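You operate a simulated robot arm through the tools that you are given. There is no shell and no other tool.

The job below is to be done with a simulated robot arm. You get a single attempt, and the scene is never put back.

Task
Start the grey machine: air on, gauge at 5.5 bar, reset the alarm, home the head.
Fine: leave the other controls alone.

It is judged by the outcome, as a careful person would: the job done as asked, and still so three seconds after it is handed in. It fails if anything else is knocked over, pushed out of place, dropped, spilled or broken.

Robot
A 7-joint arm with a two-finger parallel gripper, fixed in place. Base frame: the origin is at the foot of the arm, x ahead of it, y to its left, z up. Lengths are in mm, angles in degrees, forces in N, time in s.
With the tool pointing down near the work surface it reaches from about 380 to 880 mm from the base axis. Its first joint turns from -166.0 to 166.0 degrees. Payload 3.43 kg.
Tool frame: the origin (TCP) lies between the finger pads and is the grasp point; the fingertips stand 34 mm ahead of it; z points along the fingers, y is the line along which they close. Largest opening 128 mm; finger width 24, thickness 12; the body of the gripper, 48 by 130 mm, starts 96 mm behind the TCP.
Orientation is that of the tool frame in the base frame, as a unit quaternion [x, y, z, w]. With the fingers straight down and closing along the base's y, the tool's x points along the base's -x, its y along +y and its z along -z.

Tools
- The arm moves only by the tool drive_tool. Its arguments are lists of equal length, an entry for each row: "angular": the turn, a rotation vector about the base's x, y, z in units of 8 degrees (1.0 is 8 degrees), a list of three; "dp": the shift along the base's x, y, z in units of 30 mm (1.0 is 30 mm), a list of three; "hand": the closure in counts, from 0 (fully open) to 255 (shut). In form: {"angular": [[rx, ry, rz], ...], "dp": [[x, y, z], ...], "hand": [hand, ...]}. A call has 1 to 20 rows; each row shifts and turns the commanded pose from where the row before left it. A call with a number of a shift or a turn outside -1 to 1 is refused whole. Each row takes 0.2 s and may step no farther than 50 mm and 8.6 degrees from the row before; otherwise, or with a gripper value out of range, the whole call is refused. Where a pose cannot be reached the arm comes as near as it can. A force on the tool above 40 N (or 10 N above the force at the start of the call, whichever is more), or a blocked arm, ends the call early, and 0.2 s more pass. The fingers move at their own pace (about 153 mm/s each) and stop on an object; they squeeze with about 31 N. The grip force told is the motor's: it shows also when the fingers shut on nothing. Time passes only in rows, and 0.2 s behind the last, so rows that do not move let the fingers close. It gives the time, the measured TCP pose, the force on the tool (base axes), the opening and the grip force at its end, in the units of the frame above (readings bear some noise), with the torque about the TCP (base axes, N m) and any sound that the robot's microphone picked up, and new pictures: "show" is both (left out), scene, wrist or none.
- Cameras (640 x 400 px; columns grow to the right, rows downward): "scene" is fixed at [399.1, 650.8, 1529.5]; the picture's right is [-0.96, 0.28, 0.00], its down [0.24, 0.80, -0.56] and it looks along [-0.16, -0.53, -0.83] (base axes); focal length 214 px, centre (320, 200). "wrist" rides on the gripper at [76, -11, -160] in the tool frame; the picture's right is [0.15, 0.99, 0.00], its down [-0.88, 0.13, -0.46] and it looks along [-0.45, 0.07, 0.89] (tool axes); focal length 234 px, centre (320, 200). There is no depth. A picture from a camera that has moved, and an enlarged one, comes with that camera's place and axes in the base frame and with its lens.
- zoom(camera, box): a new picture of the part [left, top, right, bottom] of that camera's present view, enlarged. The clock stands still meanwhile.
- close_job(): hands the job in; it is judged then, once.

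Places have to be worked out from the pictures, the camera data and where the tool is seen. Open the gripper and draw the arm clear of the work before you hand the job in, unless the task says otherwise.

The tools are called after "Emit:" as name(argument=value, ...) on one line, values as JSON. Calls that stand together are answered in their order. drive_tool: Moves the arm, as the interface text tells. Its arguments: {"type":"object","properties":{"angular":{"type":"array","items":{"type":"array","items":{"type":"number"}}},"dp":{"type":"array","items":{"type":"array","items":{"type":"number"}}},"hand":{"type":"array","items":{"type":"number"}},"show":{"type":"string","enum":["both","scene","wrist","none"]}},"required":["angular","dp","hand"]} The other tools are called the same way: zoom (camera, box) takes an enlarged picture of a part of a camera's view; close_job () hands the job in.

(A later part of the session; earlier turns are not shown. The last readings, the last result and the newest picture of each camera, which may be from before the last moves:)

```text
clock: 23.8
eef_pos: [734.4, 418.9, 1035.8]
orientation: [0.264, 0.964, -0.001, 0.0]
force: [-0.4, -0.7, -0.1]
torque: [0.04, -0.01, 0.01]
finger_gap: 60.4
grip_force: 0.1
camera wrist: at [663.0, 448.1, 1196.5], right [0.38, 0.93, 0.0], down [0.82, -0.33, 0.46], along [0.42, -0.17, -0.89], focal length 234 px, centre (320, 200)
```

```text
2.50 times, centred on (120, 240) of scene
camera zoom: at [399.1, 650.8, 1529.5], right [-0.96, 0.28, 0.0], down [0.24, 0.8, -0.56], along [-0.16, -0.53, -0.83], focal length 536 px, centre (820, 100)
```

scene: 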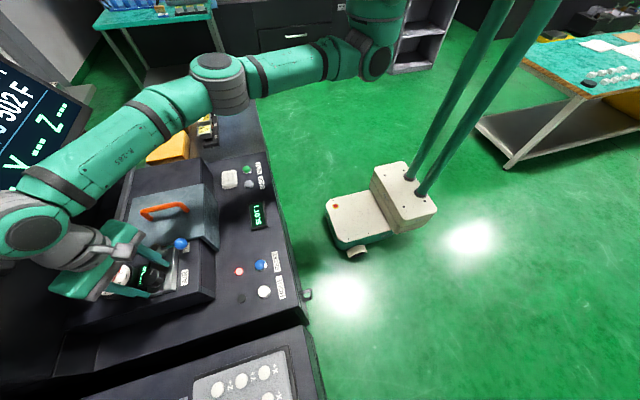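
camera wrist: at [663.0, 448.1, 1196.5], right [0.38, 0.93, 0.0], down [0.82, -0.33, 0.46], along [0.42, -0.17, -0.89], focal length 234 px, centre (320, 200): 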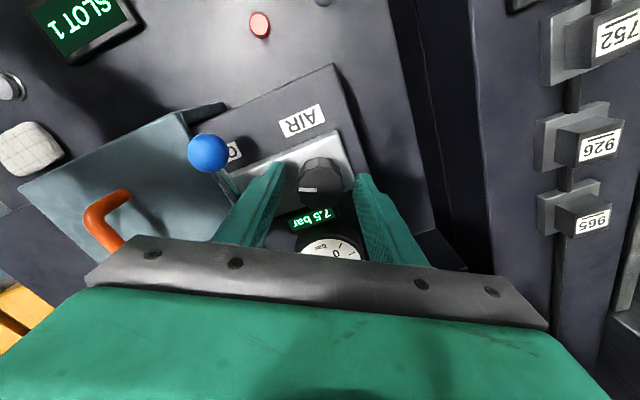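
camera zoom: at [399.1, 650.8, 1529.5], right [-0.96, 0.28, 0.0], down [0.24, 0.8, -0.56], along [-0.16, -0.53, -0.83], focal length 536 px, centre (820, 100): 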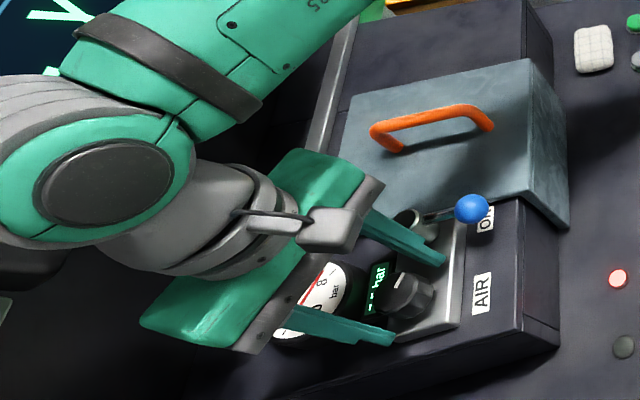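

The tips straddle the knob and the display stays readable from the wrist camera. I'll close on the knob without moving.

Emit:
drive_tool(angular=[[0, 0, 0], [0, 0, 0]], dp=[[0, 0, 0], [0, 0, 0]], hand=[200, 255])

Emit:
zoom(camera="wrist", box=[200, 60, 440, 260])

```text
clock: 24.4
eef_pos: [736.1, 419.4, 1037.7]
orientation: [0.264, 0.965, 0.0, 0.001]
force: [2.4, 0.8, -1.9]
torque: [0.09, -0.37, 0.03]
finger_gap: 37.6
grip_force: 44.8
camera wrist: at [663.1, 448.4, 1196.4], right [0.38, 0.93, 0.0], down [0.82, -0.34, 0.46], along [0.42, -0.17, -0.89], focal length 234 px, centre (320, 200)
```

scene: 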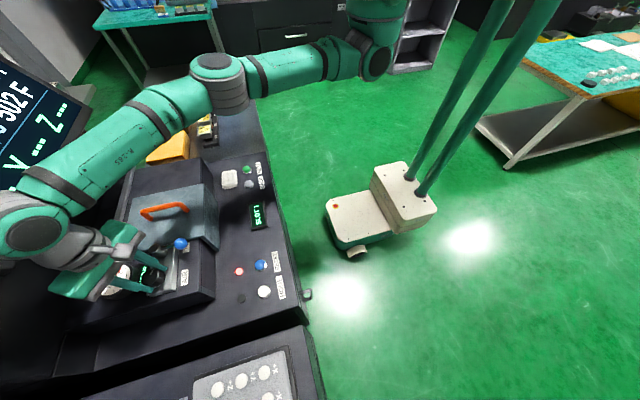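
wrist: 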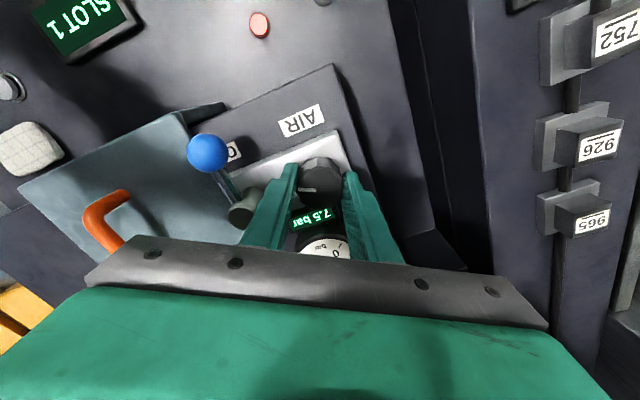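

```text
2.00 times, centred on (320, 160) of wrist
camera zoom: at [663.1, 448.4, 1196.4], right [0.38, 0.93, 0.0], down [0.82, -0.34, 0.46], along [0.42, -0.17, -0.89], focal length 468 px, centre (320, 280)
```

zoom: 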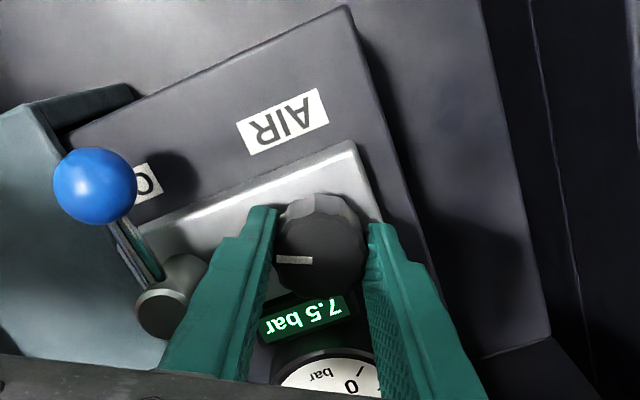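

The knob is gripped at 37.6 mm. I'll turn it 16° counter-clockwise, the usual direction for lowering pressure, and read the display.

Emit:
drive_tool(angular=[[0, 0, 0.5], [0, 0, 0.5], [0, 0, 0.5], [0, 0, 0.5], [0, 0, 0]], dp=[[0, 0, 0], [0, 0, 0], [0, 0, 0], [0, 0, 0], [0, 0, 0]], hand=[255, 255, 255, 255, 255])

Emit:
zoom(camera="wrist", box=[200, 60, 440, 260])

```text
clock: 25.6
eef_pos: [734.3, 419.4, 1037.1]
orientation: [0.126, 0.992, 0.0, 0.001]
force: [2.8, 1.7, 12.7]
torque: [-0.13, 0.22, 0.0]
finger_gap: 37.7
grip_force: 45.4
camera wrist: at [657.8, 427.4, 1196.4], right [0.11, 0.99, 0.0], down [0.88, -0.09, 0.46], along [0.45, -0.05, -0.89], focal length 234 px, centre (320, 200)
```

scene: 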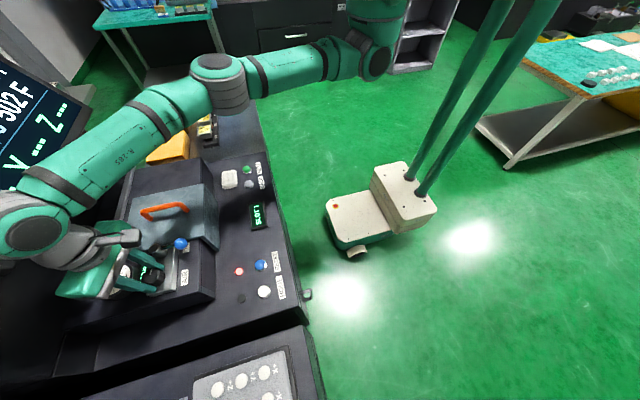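
wrist: 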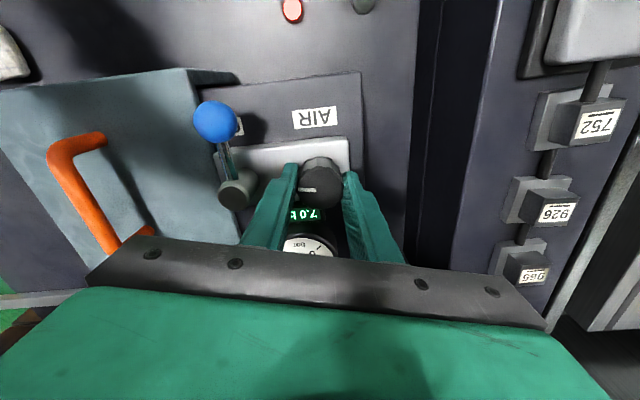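

```text
2.00 times, centred on (320, 160) of wrist
camera zoom: at [657.8, 427.4, 1196.4], right [0.11, 0.99, 0.0], down [0.88, -0.09, 0.46], along [0.45, -0.05, -0.89], focal length 468 px, centre (320, 280)
```

zoom: 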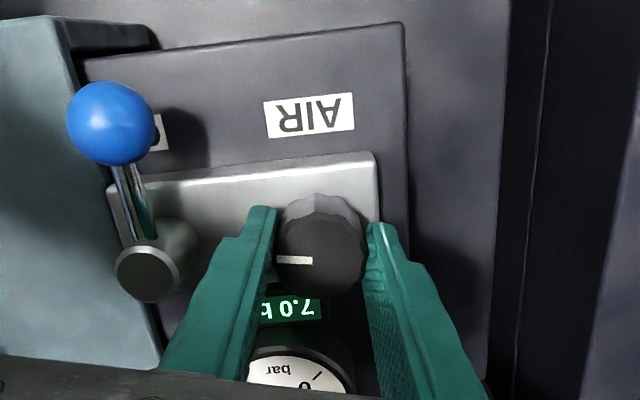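

16° lowered it from 7.5 to 7.0 bar, about 32° per bar. I'll turn another 32° and pause to let the reading settle.

Emit:
drive_tool(angular=[[0, 0, 0.5], [0, 0, 0.5], [0, 0, 0.5], [0, 0, 0.5], [0, 0, 0.5], [0, 0, 0.5], [0, 0, 0.5], [0, 0, 0.5], [0, 0, 0], [0, 0, 0], [0, 0, 0]], dp=[[0, 0, 0], [0, 0, 0], [0, 0, 0], [0, 0, 0], [0, 0, 0], [0, 0, 0], [0, 0, 0], [0, 0, 0], [0, 0, 0], [0, 0, 0], [0, 0, 0]], hand=[255, 255, 255, 255, 255, 255, 255, 255, 255, 255, 255])

Emit:
zoom(camera="wrist", box=[200, 60, 440, 260])

Emit:
zoom(camera="scene", box=[60, 200, 220, 320])

```text
clock: 28.0
eef_pos: [734.2, 420.5, 1037.3]
orientation: [-0.151, 0.989, 0.001, 0.001]
force: [20.1, 8.0, 12.6]
torque: [0.34, -0.69, 0.02]
finger_gap: 37.5
grip_force: 45.4
camera wrist: at [664.7, 385.7, 1196.3], right [-0.44, 0.9, 0.0], down [0.8, 0.39, 0.46], along [0.41, 0.2, -0.89], focal length 234 px, centre (320, 200)
```

scene: 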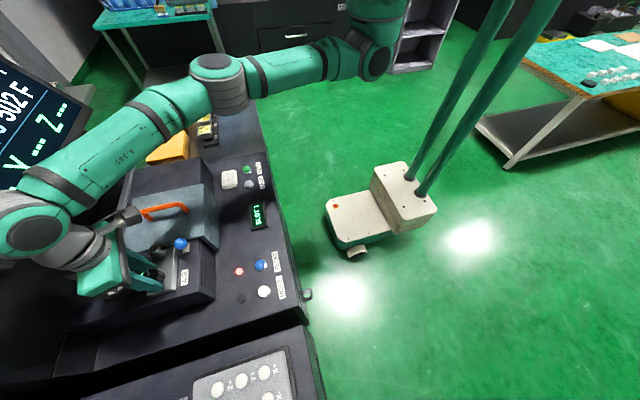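
wrist: 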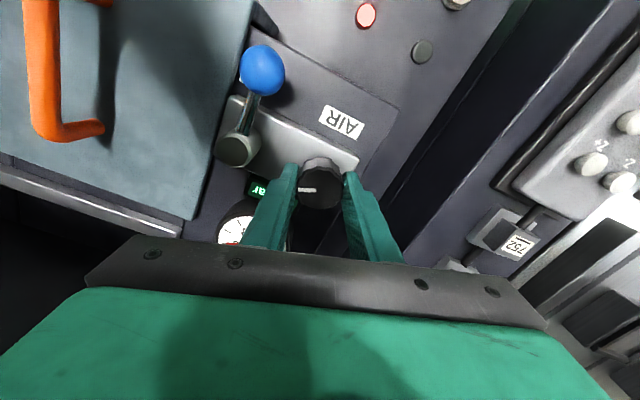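

```text
2.00 times, centred on (320, 160) of wrist
camera zoom: at [664.7, 385.7, 1196.3], right [-0.44, 0.9, 0.0], down [0.8, 0.39, 0.46], along [0.41, 0.2, -0.89], focal length 468 px, centre (320, 280)
```

zoom: 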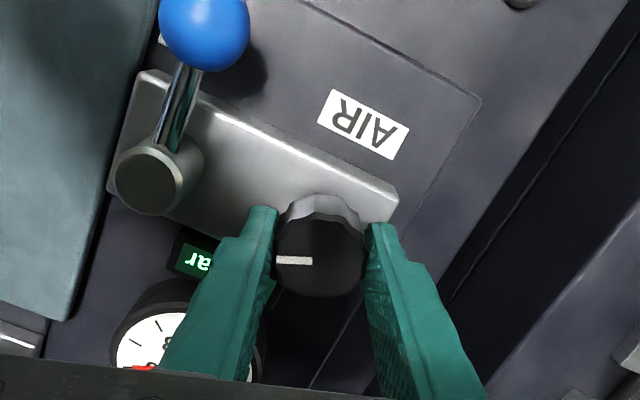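

```text
3.33 times, centred on (140, 260) of scene
camera zoom: at [399.1, 650.8, 1529.5], right [-0.96, 0.28, 0.0], down [0.24, 0.8, -0.56], along [-0.16, -0.53, -0.83], focal length 715 px, centre (920, 0)
```

zoom: 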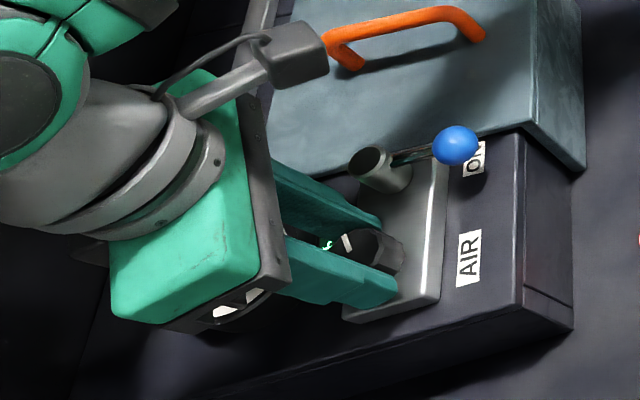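

The knob has followed 48° without slipping, but the finger now hides the display and side force is building. I'll open, turn the empty tool back to yaw ≈−30° around the knob, and read the pressure.

Emit:
drive_tool(angular=[[0, 0, 0], [0, 0, 0], [0, 0, -1], [0, 0, -1], [0, 0, -1], [0, 0, -1], [0, 0, -1], [0, 0, -1], [0, 0, 0]], dp=[[0, 0, 0], [0, 0, 0], [0, 0, 0], [0, 0, 0], [0, 0, 0], [0, 0, 0], [0, 0, 0], [0, 0, 0], [0, 0, 0]], hand=[135, 135, 135, 135, 135, 135, 135, 135, 135])

Emit:
zoom(camera="wrist", box=[200, 60, 440, 260])

```text
clock: 30.0
eef_pos: [734.5, 420.9, 1037.0]
orientation: [0.264, 0.964, -0.001, 0.0]
force: [0.3, 0.0, 0.1]
torque: [0.0, -0.04, 0.0]
finger_gap: 60.4
grip_force: 0.0
camera wrist: at [662.3, 448.5, 1196.0], right [0.38, 0.93, 0.0], down [0.82, -0.34, 0.46], along [0.42, -0.17, -0.89], focal length 234 px, centre (320, 200)
```

scene: 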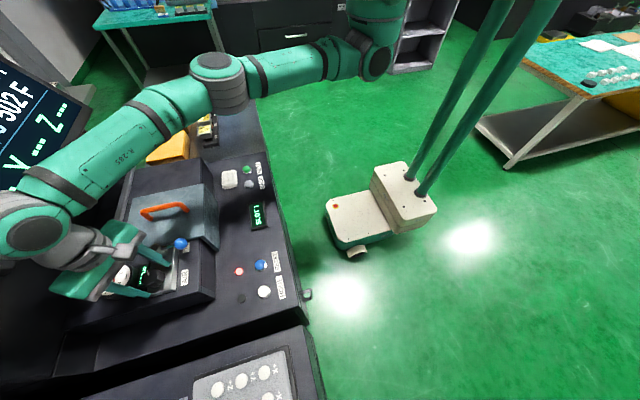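
wrist: 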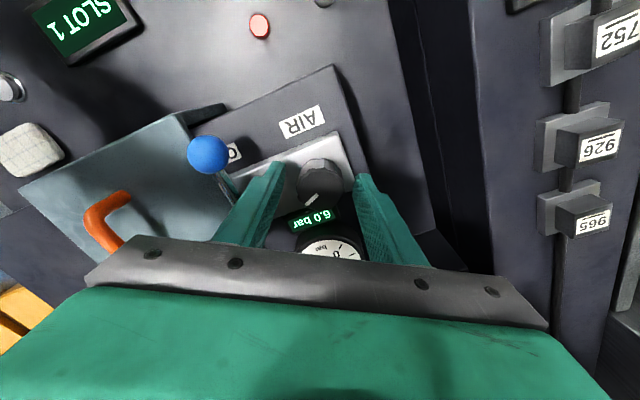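

```text
2.00 times, centred on (320, 160) of wrist
camera zoom: at [662.3, 448.5, 1196.0], right [0.38, 0.93, 0.0], down [0.82, -0.34, 0.46], along [0.42, -0.17, -0.89], focal length 468 px, centre (320, 280)
```

zoom: 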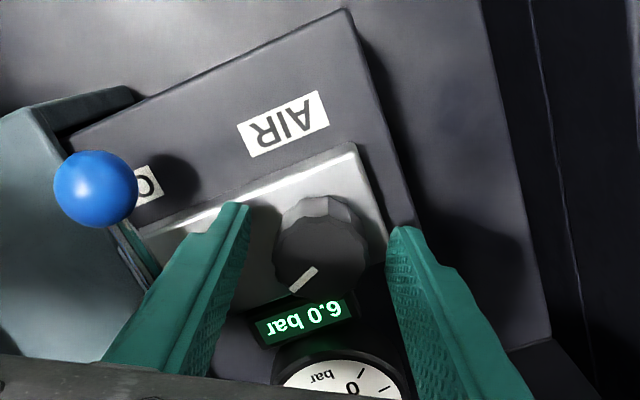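

It now reads 6.0 bar, keeping to 32° per bar. I'll re-grip and turn another 16° with the display in view.

Emit:
drive_tool(angular=[[0, 0, 0], [0, 0, 0], [0, 0, 0], [0, 0, 0.5], [0, 0, 0.5], [0, 0, 0.5], [0, 0, 0.5], [0, 0, 0], [0, 0, 0], [0, 0, 0]], dp=[[0, 0, 0], [0, 0, 0], [0, 0, 0], [0, 0, 0], [0, 0, 0], [0, 0, 0], [0, 0, 0], [0, 0, 0], [0, 0, 0], [0, 0, 0]], hand=[200, 255, 255, 255, 255, 255, 255, 255, 255, 255])

Emit:
zoom(camera="wrist", box=[200, 60, 440, 260])

```text
clock: 32.2
eef_pos: [733.4, 420.4, 1036.4]
orientation: [0.126, 0.992, 0.001, 0.0]
force: [1.2, 10.3, 10.4]
torque: [0.35, 0.44, 0.02]
finger_gap: 37.8
grip_force: 45.3
camera wrist: at [657.1, 427.5, 1196.0], right [0.11, 0.99, 0.0], down [0.88, -0.09, 0.46], along [0.45, -0.05, -0.89], focal length 234 px, centre (320, 200)
```

scene: 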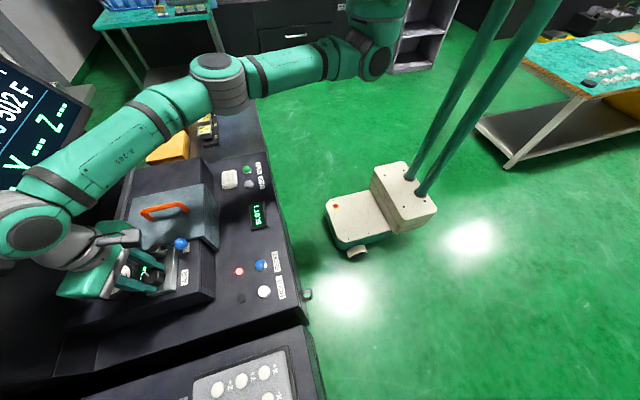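
wrist: 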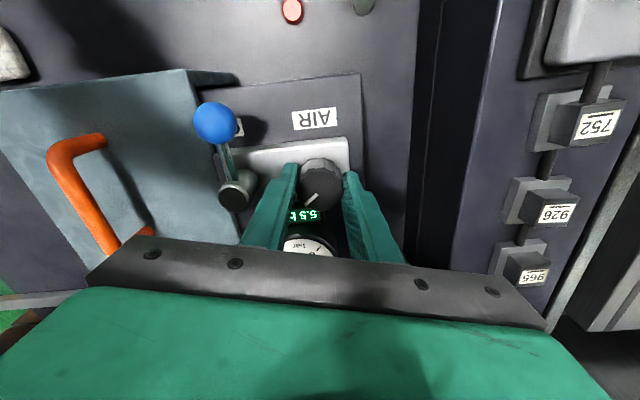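

```text
2.00 times, centred on (320, 160) of wrist
camera zoom: at [657.1, 427.5, 1196.0], right [0.11, 0.99, 0.0], down [0.88, -0.09, 0.46], along [0.45, -0.05, -0.89], focal length 468 px, centre (320, 280)
```

zoom: 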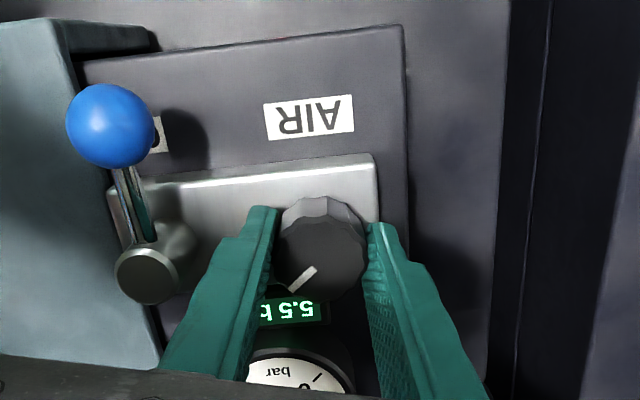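

The display shows 5.5 bar. I'll open, lift clear of the knob, and check both the display and the gauge needle unobstructed.

Emit:
drive_tool(angular=[[0, 0, 0], [0, 0, 0], [0, 0, 0], [0, 0, 0], [0, 0, 0], [0, 0, 0]], dp=[[0, 0, 0], [0, 0, 0], [0, 0, 0.8], [0, 0, 0.9], [-0.8, 0, 0.5], [-0.8, 0, 0.3]], hand=[135, 135, 135, 135, 135, 135])

Emit:
zoom(camera="wrist", box=[220, 120, 420, 270])

Emit:
zoom(camera="scene", box=[80, 230, 200, 310])

```text
clock: 33.6
eef_pos: [687.6, 418.8, 1111.4]
orientation: [0.127, 0.992, 0.0, 0.0]
force: [0.6, 0.5, 1.1]
torque: [-0.04, 0.04, -0.04]
finger_gap: 60.3
grip_force: 0.0
camera wrist: at [610.4, 427.1, 1271.3], right [0.11, 0.99, 0.0], down [0.88, -0.09, 0.46], along [0.45, -0.05, -0.89], focal length 234 px, centre (320, 200)
```

scene: 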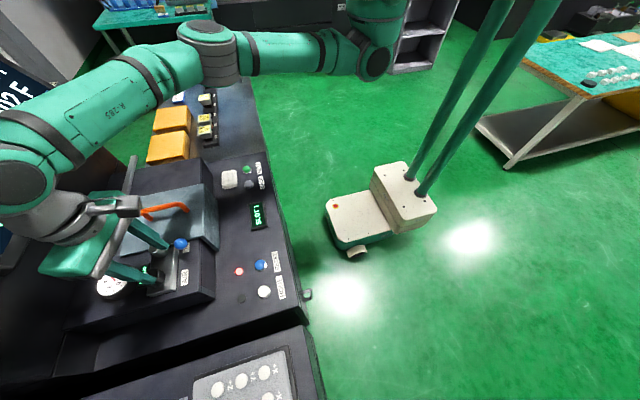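
wrist: 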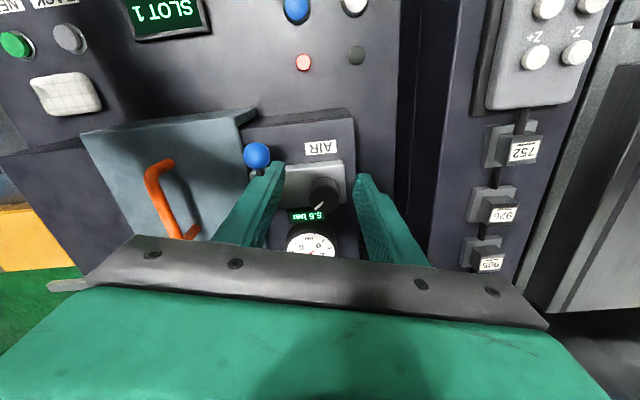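

```text
2.67 times, centred on (320, 195) of wrist
camera zoom: at [610.4, 427.1, 1271.3], right [0.11, 0.99, 0.0], down [0.88, -0.09, 0.46], along [0.45, -0.05, -0.89], focal length 624 px, centre (320, 213)
```

zoom: 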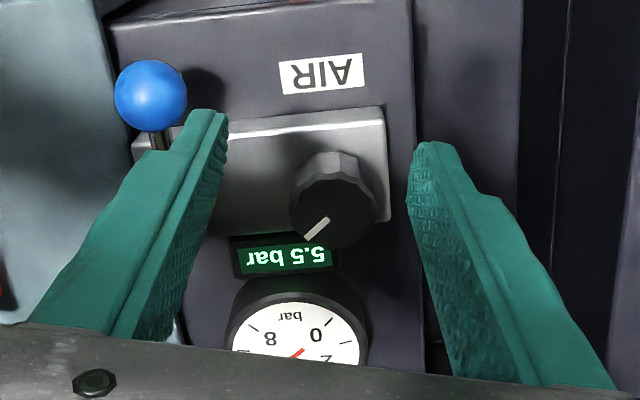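

```text
5.00 times, centred on (140, 270) of scene
camera zoom: at [399.1, 650.8, 1529.5], right [-0.96, 0.28, 0.0], down [0.24, 0.8, -0.56], along [-0.16, -0.53, -0.83], focal length 1072 px, centre (1220, -150)
```

zoom: 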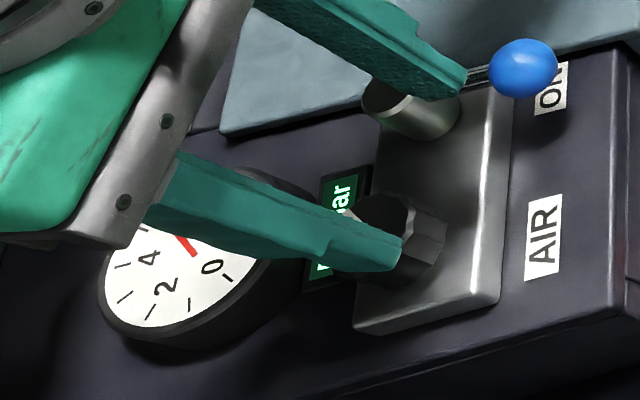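

The display reads 5.5 bar with the hand off the knob. Next I'll move over RESET at ≈(518,407,865) with the fingers closed, which also clears the scene camera's view of the gauge.

Emit:
drive_tool(angular=[[0, 0, 0], [0, 0, 0], [0, 0, 0.6], [0, 0, 0.6], [0, 0, 0.6], [0, 0, 0], [0, 0, 0], [0, 0, 0], [0, 0, 0]], dp=[[-0.93, -0.06, 0], [-0.93, -0.06, 0], [-0.93, -0.06, 0], [-0.93, -0.06, 0], [-0.93, -0.06, 0], [-0.93, -0.06, 0], [0, 0, -1], [0, 0, -1], [0, 0, -1]], hand=[135, 135, 200, 255, 255, 255, 255, 255, 255])

Emit:
zoom(camera="wrist", box=[200, 60, 440, 240])

Emit:
zoom(camera="scene", box=[80, 220, 240, 320])

Emit:
zoom(camera="scene", box=[180, 180, 340, 320])

```text
clock: 35.6
eef_pos: [518.1, 408.5, 1021.9]
orientation: [0.002, 1.0, 0.002, 0.001]
force: [0.5, -0.4, -0.2]
torque: [-0.01, -0.04, -0.02]
finger_gap: 0.0
grip_force: 31.0
camera wrist: at [442.1, 397.4, 1181.5], right [-0.14, 0.99, 0.0], down [0.88, 0.13, 0.46], along [0.45, 0.07, -0.89], focal length 234 px, centre (320, 200)
```

scene: 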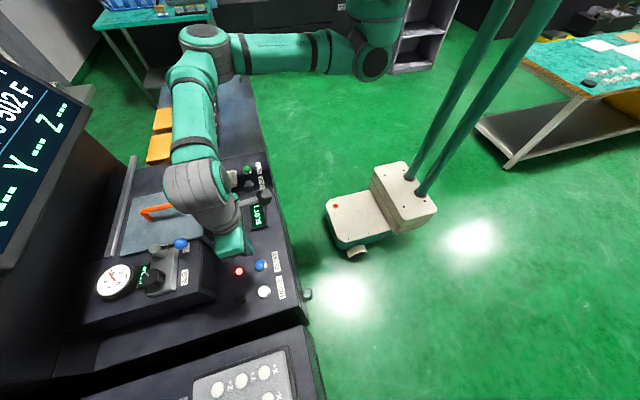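
wrist: 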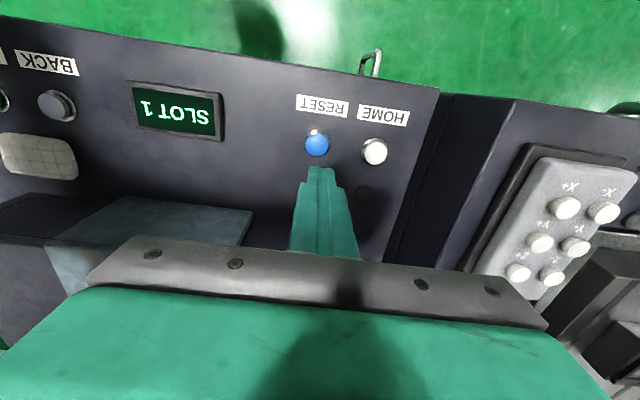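

```text
2.22 times, centred on (320, 150) of wrist
camera zoom: at [442.1, 397.4, 1181.5], right [-0.14, 0.99, 0.0], down [0.88, 0.13, 0.46], along [0.45, 0.07, -0.89], focal length 520 px, centre (320, 311)
```

zoom: 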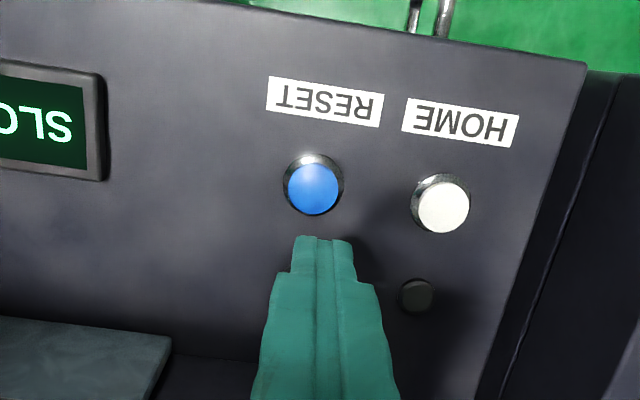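

```text
4.00 times, centred on (160, 270) of scene
camera zoom: at [399.1, 650.8, 1529.5], right [-0.96, 0.28, 0.0], down [0.24, 0.8, -0.56], along [-0.16, -0.53, -0.83], focal length 858 px, centre (960, -80)
```

zoom: 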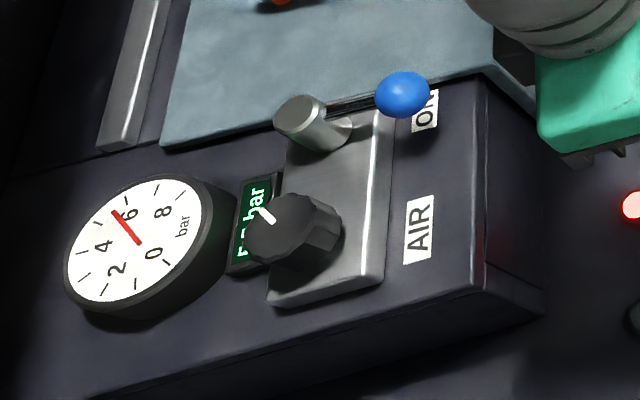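

```text
2.86 times, centred on (260, 250) of scene
camera zoom: at [399.1, 650.8, 1529.5], right [-0.96, 0.28, 0.0], down [0.24, 0.8, -0.56], along [-0.16, -0.53, -0.83], focal length 613 px, centre (491, 57)
```

zoom: 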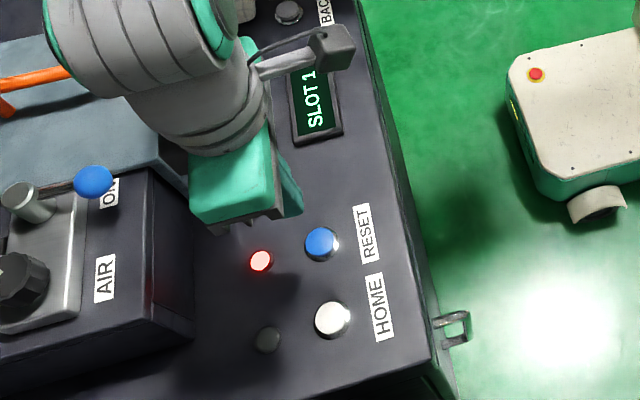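

The gauge needle sits between 4 and 6, near 5.5, matching the display; the alarm lamp is still red. RESET's cap is at ≈(519,405.5), top about z 860–868. I'll lower the closed fingers to just above it.

Emit:
drive_tool(angular=[[0, 0, 0], [0, 0, 0], [0, 0, 0], [0, 0, 0]], dp=[[0.02, -0.1, -0.8], [0, 0, -0.8], [0, 0, -0.8], [0, 0, -0.8]], hand=[255, 255, 255, 255])

Emit:
zoom(camera="wrist", box=[240, 110, 400, 230])

Emit:
zoom(camera="scene", box=[90, 250, 150, 310])

Emit:
zoom(camera="scene", box=[200, 200, 320, 320])

```text
clock: 36.6
eef_pos: [519.9, 404.3, 925.7]
orientation: [0.001, 1.0, 0.0, 0.001]
force: [0.3, 0.2, 0.3]
torque: [-0.01, 0.01, 0.02]
finger_gap: 0.0
grip_force: 30.7
camera wrist: at [443.3, 393.3, 1085.8], right [-0.14, 0.99, 0.0], down [0.88, 0.13, 0.46], along [0.45, 0.07, -0.89], focal length 234 px, centre (320, 200)
```

scene: 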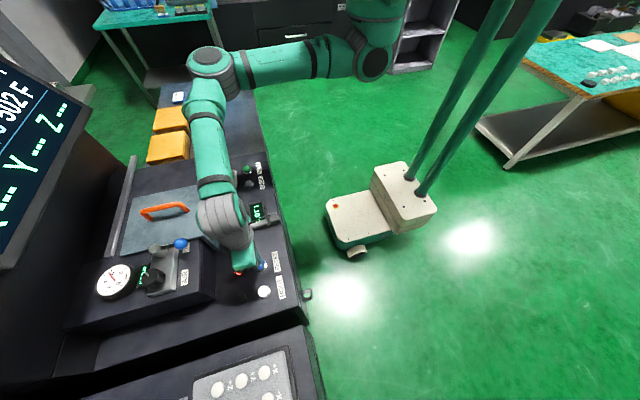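
wrist: 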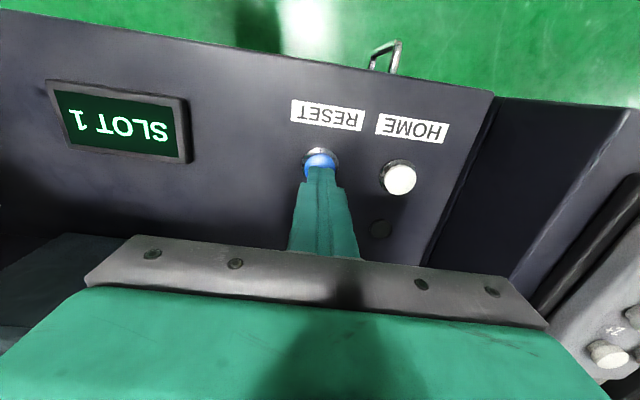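

```text
3.33 times, centred on (320, 170) of wrist
camera zoom: at [443.3, 393.3, 1085.8], right [-0.14, 0.99, 0.0], down [0.88, 0.13, 0.46], along [0.45, 0.07, -0.89], focal length 781 px, centre (320, 300)
```

zoom: 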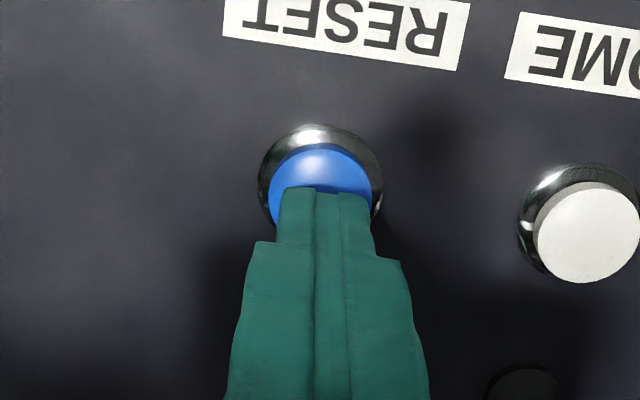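

```text
6.67 times, centred on (120, 280) of scene
camera zoom: at [399.1, 650.8, 1529.5], right [-0.96, 0.28, 0.0], down [0.24, 0.8, -0.56], along [-0.16, -0.53, -0.83], focal length 1430 px, centre (1653, -333)
```

zoom: 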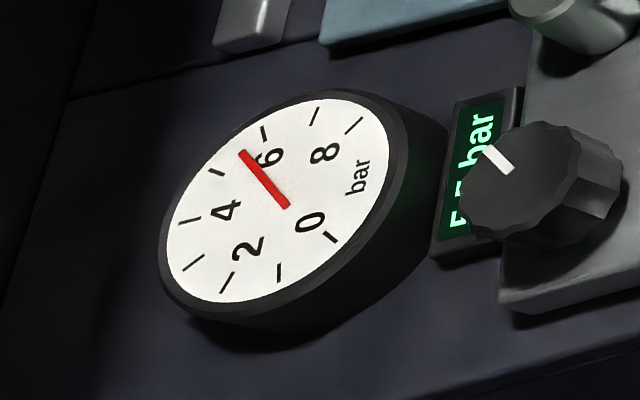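

```text
3.33 times, centred on (260, 260) of scene
camera zoom: at [399.1, 650.8, 1529.5], right [-0.96, 0.28, 0.0], down [0.24, 0.8, -0.56], along [-0.16, -0.53, -0.83], focal length 715 px, centre (520, 0)
```

zoom: 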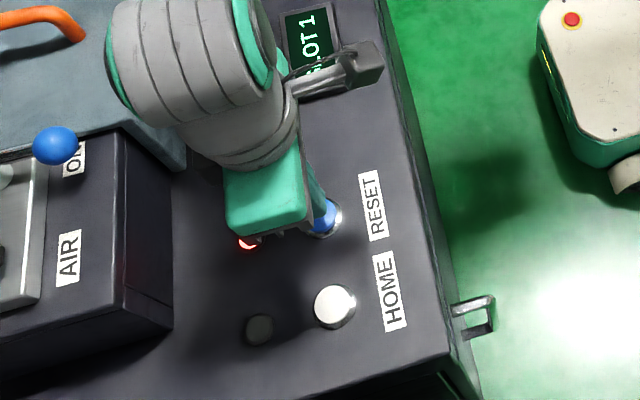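

The needle sits exactly halfway between the 5 and 6 ticks, so 5.5 bar is confirmed. I'll lower in small steps onto RESET, watching the force.

Emit:
drive_tool(angular=[[0, 0, 0], [0, 0, 0], [0, 0, 0], [0, 0, 0], [0, 0, 0], [0, 0, 0]], dp=[[0, 0.03, -0.2], [0, 0, -0.15], [0, 0, -0.15], [0, 0, -0.1], [0, 0, -0.1], [0, 0, -0.1]], hand=[255, 255, 255, 255, 255, 255])

Emit:
zoom(camera="wrist", box=[240, 110, 400, 230])

Emit:
zoom(camera="scene", box=[200, 200, 320, 320])

```text
clock: 38.0
eef_pos: [519.6, 407.4, 902.6]
orientation: [0.002, 1.0, 0.001, 0.001]
force: [-1.5, -0.6, 8.9]
torque: [0.01, 0.07, 0.01]
finger_gap: 0.0
grip_force: 30.7
heard: click
camera wrist: at [443.0, 395.6, 1062.0], right [-0.14, 0.99, 0.0], down [0.88, 0.13, 0.46], along [0.45, 0.07, -0.89], focal length 234 px, centre (320, 200)
```

scene: 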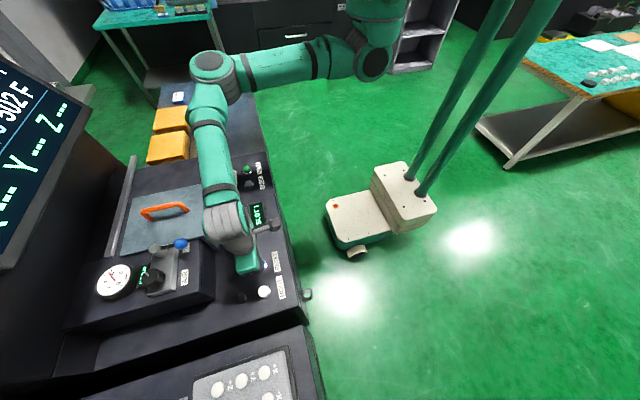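
wrist: 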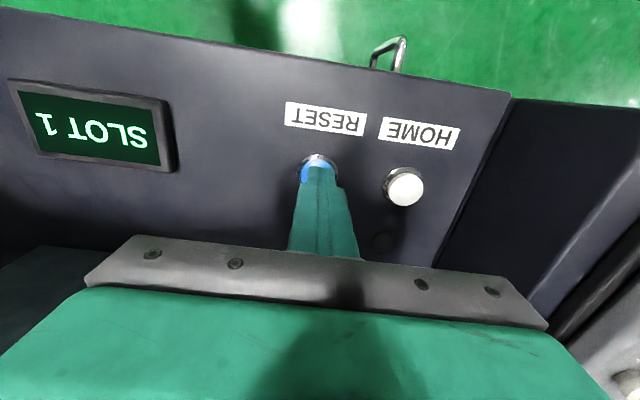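

```text
3.33 times, centred on (320, 170) of wrist
camera zoom: at [443.0, 395.6, 1062.0], right [-0.14, 0.99, 0.0], down [0.88, 0.13, 0.46], along [0.45, 0.07, -0.89], focal length 781 px, centre (320, 300)
```

zoom: 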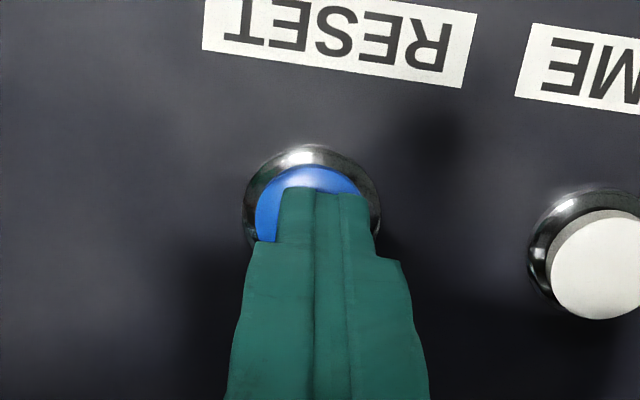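

```text
3.33 times, centred on (260, 260) of scene
camera zoom: at [399.1, 650.8, 1529.5], right [-0.96, 0.28, 0.0], down [0.24, 0.8, -0.56], along [-0.16, -0.53, -0.83], focal length 715 px, centre (520, 0)
```

zoom: 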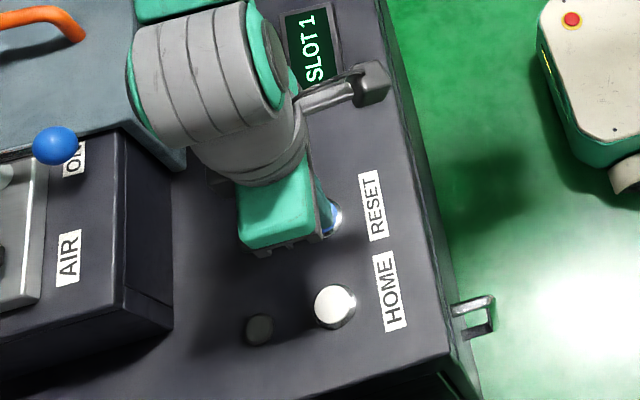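

A click was heard at TCP z≈903 with about 9 N. I'll lift straight off RESET and check whether the red lamp is out.

Emit:
drive_tool(angular=[[0, 0, 0], [0, 0, 0], [0, 0, 0], [0, 0, 0]], dp=[[0, 0, 0.4], [0, 0, 0.8], [0, 0.4, 0.8], [0, 0.8, 0.4]], hand=[255, 255, 255, 255])

Emit:
zoom(camera="scene", box=[200, 200, 320, 320])

Emit:
zoom(camera="wrist", box=[200, 100, 440, 240])

Emit:
zoom(camera="scene", box=[0, 40, 120, 280])

```text
clock: 39.0
eef_pos: [520.0, 441.8, 973.1]
orientation: [0.001, 1.0, 0.0, 0.0]
force: [-0.1, -0.7, 0.5]
torque: [0.01, 0.0, 0.03]
finger_gap: 0.1
grip_force: 30.8
camera wrist: at [443.2, 430.6, 1132.5], right [-0.14, 0.99, 0.0], down [0.88, 0.13, 0.46], along [0.45, 0.06, -0.89], focal length 234 px, centre (320, 200)
```

scene: 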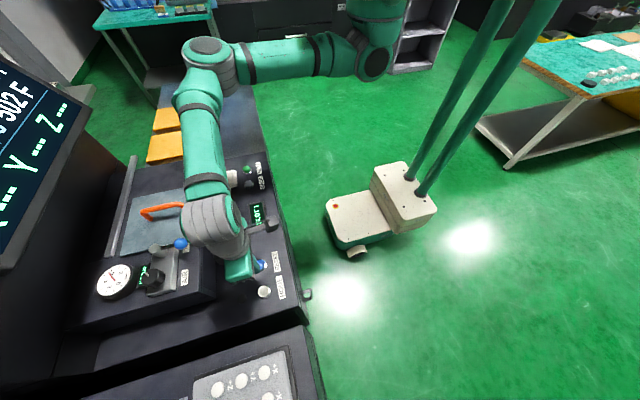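
wrist: 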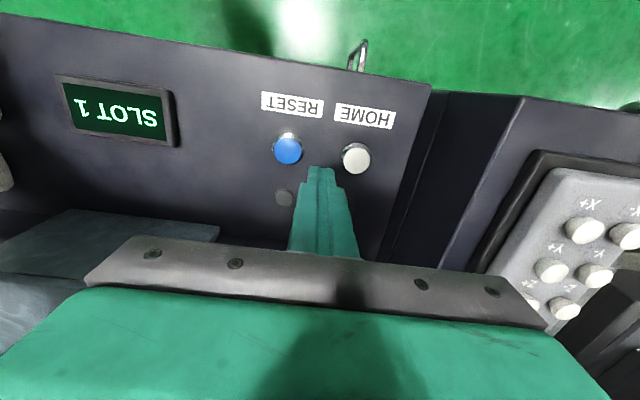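

```text
3.33 times, centred on (260, 260) of scene
camera zoom: at [399.1, 650.8, 1529.5], right [-0.96, 0.28, 0.0], down [0.24, 0.8, -0.56], along [-0.16, -0.53, -0.83], focal length 715 px, centre (520, 0)
```

zoom: 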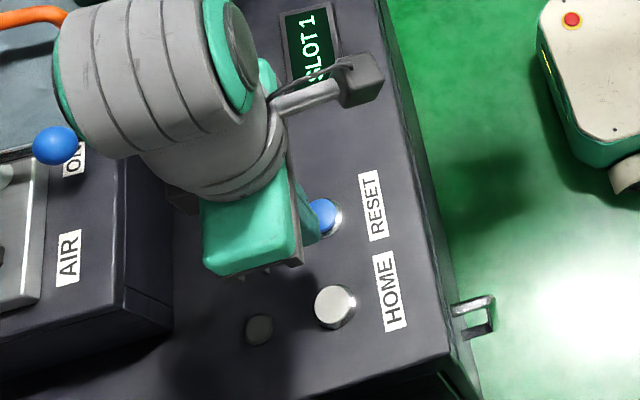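

```text
2.67 times, centred on (320, 170) of wrist
camera zoom: at [443.2, 430.6, 1132.5], right [-0.14, 0.99, 0.0], down [0.88, 0.13, 0.46], along [0.45, 0.06, -0.89], focal length 624 px, centre (320, 280)
```

zoom: 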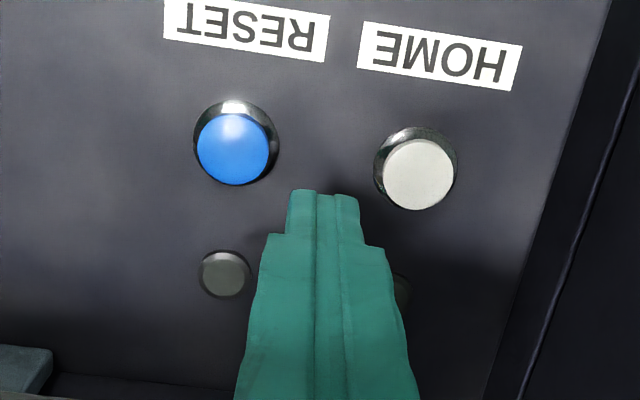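

```text
1.67 times, centred on (60, 160) of scene
camera zoom: at [399.1, 650.8, 1529.5], right [-0.96, 0.28, 0.0], down [0.24, 0.8, -0.56], along [-0.16, -0.53, -0.83], focal length 358 px, centre (753, 267)
```

zoom: 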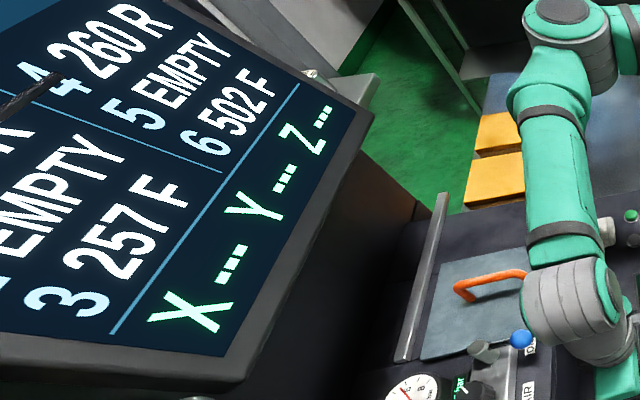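

The alarm lamp is out, so the reset took. HOME is at ≈(520,486.5); I'll move over it, then press in small steps as before, with the button top expected near TCP z≈907.

Emit:
drive_tool(angular=[[0, 0, 0], [0, 0, 0], [0, 0, 0], [0, 0, 0]], dp=[[0, 0.75, 0], [0, 0.74, 0], [0, 0, -0.8], [0, 0, -0.8]], hand=[255, 255, 255, 255])

Emit:
zoom(camera="wrist", box=[240, 110, 400, 230])

Emit:
zoom(camera="scene", box=[200, 200, 320, 320])

```text
clock: 40.0
eef_pos: [520.2, 489.3, 923.4]
orientation: [0.001, 1.0, 0.0, 0.001]
force: [0.1, -0.4, 0.7]
torque: [-0.01, 0.0, -0.03]
finger_gap: 0.2
grip_force: 30.4
camera wrist: at [443.1, 477.9, 1084.4], right [-0.14, 0.99, 0.0], down [0.88, 0.13, 0.46], along [0.45, 0.06, -0.89], focal length 234 px, centre (320, 200)
```

scene: 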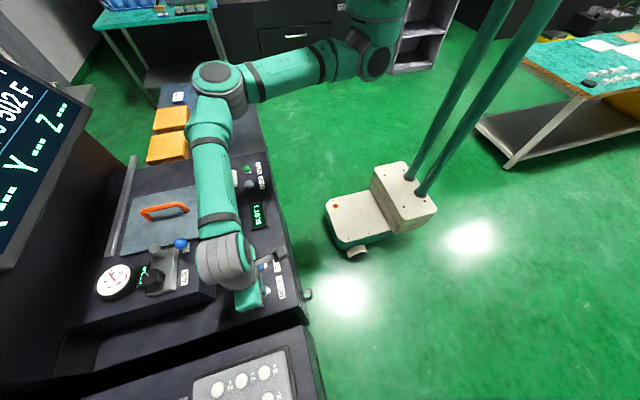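
wrist: 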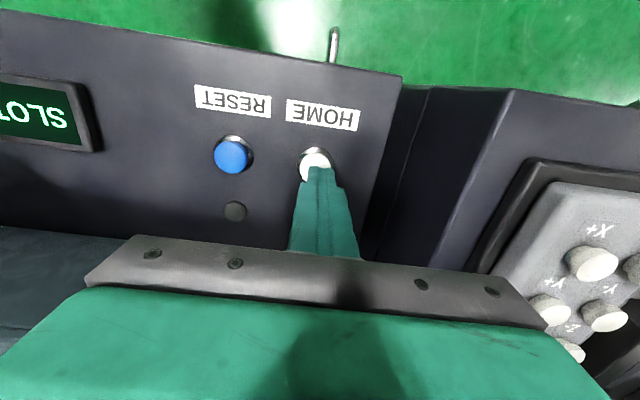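

```text
3.33 times, centred on (320, 170) of wrist
camera zoom: at [443.1, 477.9, 1084.4], right [-0.14, 0.99, 0.0], down [0.88, 0.13, 0.46], along [0.45, 0.06, -0.89], focal length 781 px, centre (320, 300)
```

zoom: 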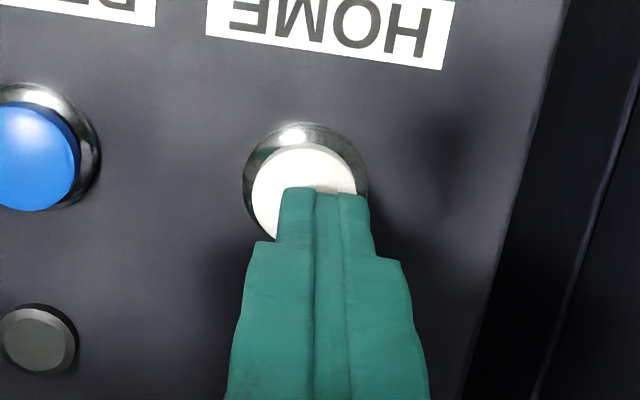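

```text
3.33 times, centred on (260, 260) of scene
camera zoom: at [399.1, 650.8, 1529.5], right [-0.96, 0.28, 0.0], down [0.24, 0.8, -0.56], along [-0.16, -0.53, -0.83], focal length 715 px, centre (520, 0)
```

zoom: 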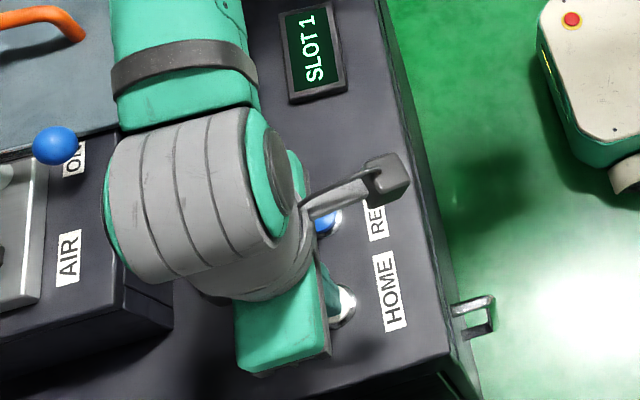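

The tip is about 4 mm too far in +y relative to the HOME cap. I'll correct that and press down in small steps.

Emit:
drive_tool(angular=[[0, 0, 0], [0, 0, 0], [0, 0, 0], [0, 0, 0], [0, 0, 0], [0, 0, 0]], dp=[[0, -0.12, 0], [0, 0, -0.2], [0, 0, -0.15], [0, 0, -0.12], [0, 0, -0.12], [0, 0, -0.12]], hand=[255, 255, 255, 255, 255, 255])

```text
clock: 41.4
eef_pos: [519.6, 483.6, 905.0]
orientation: [0.002, 1.0, 0.001, 0.001]
force: [-0.7, 0.4, 2.0]
torque: [0.0, 0.04, -0.02]
finger_gap: 0.0
grip_force: 30.4
heard: click
camera wrist: at [442.5, 473.3, 1064.3], right [-0.14, 0.99, 0.0], down [0.88, 0.13, 0.46], along [0.45, 0.07, -0.89], focal length 234 px, centre (320, 200)
```

scene: 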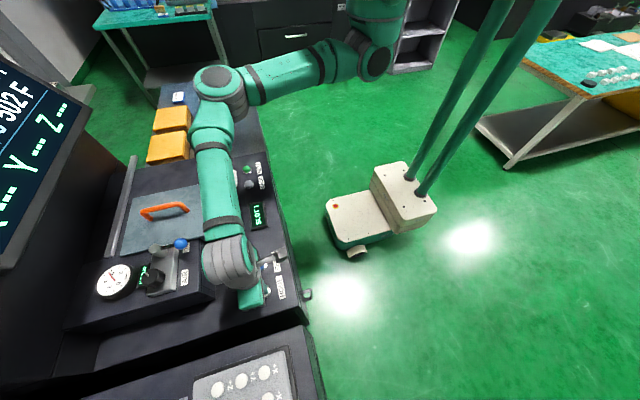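
wrist: 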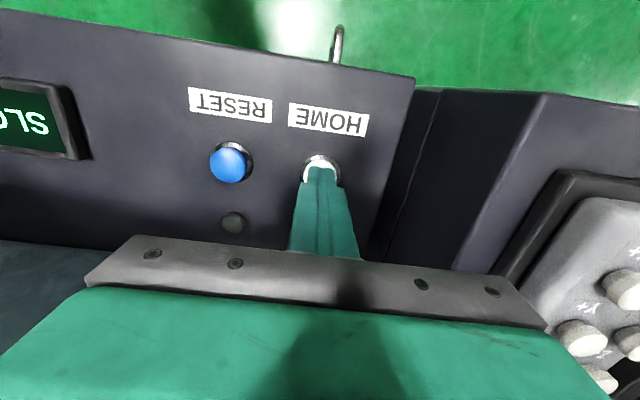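

A click was heard on HOME. I'll lift straight off and check the HOME lamp and the X/Y/Z readout on the monitor.

Emit:
drive_tool(angular=[[0, 0, 0], [0, 0, 0], [0, 0, 0], [0, 0, 0], [0, 0, 0], [0, 0, 0]], dp=[[0, 0, 0.4], [0, 0, 0.9], [0, 0, 0.9], [-0.9, 0, 0.5], [-0.9, 0, 0.5], [-0.9, 0, 0.5]], hand=[255, 255, 255, 255, 255, 255])

Emit:
zoom(camera="scene", box=[200, 200, 320, 320])

Emit:
zoom(camera="scene", box=[0, 40, 240, 280])

Emit:
zoom(camera="scene", box=[90, 230, 210, 310])

```text
clock: 42.8
eef_pos: [438.4, 484.6, 1014.9]
orientation: [0.002, 1.0, -0.001, 0.0]
force: [0.9, 0.4, 0.6]
torque: [-0.02, 0.0, -0.01]
finger_gap: 0.0
grip_force: 31.3
camera wrist: at [362.5, 473.3, 1174.8], right [-0.14, 0.99, 0.0], down [0.88, 0.13, 0.46], along [0.45, 0.06, -0.89], focal length 234 px, centre (320, 200)
```

scene: 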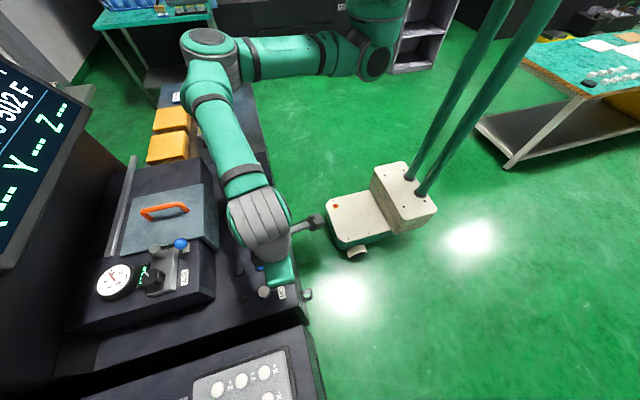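
wrist: 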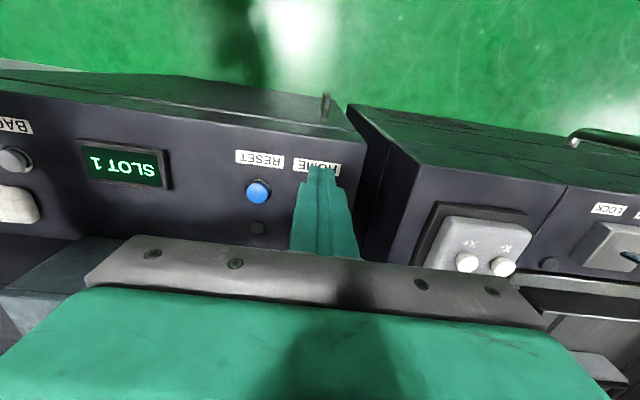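

```text
3.33 times, centred on (260, 260) of scene
camera zoom: at [399.1, 650.8, 1529.5], right [-0.96, 0.28, 0.0], down [0.24, 0.8, -0.56], along [-0.16, -0.53, -0.83], focal length 715 px, centre (520, 0)
```

zoom: 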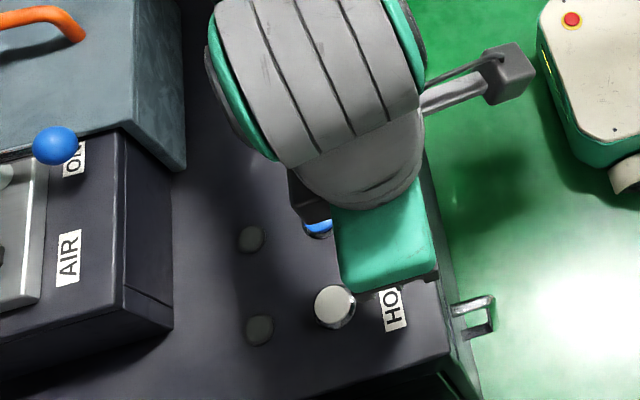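

```text
1.67 times, centred on (120, 160) of scene
camera zoom: at [399.1, 650.8, 1529.5], right [-0.96, 0.28, 0.0], down [0.24, 0.8, -0.56], along [-0.16, -0.53, -0.83], focal length 358 px, centre (653, 267)
```

zoom: 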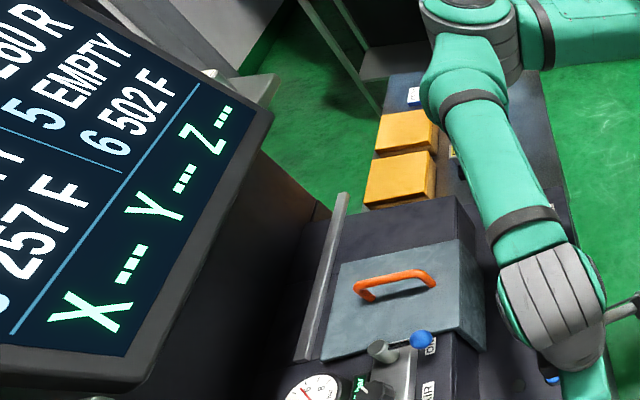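

```text
5.00 times, centred on (150, 270) of scene
camera zoom: at [399.1, 650.8, 1529.5], right [-0.96, 0.28, 0.0], down [0.24, 0.8, -0.56], along [-0.16, -0.53, -0.83], focal length 1072 px, centre (1170, -150)
```

zoom: 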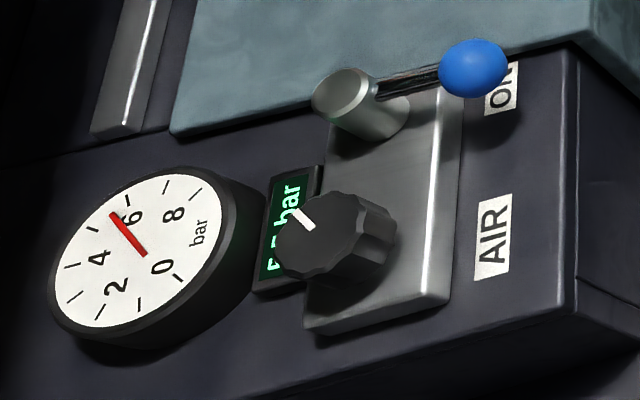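

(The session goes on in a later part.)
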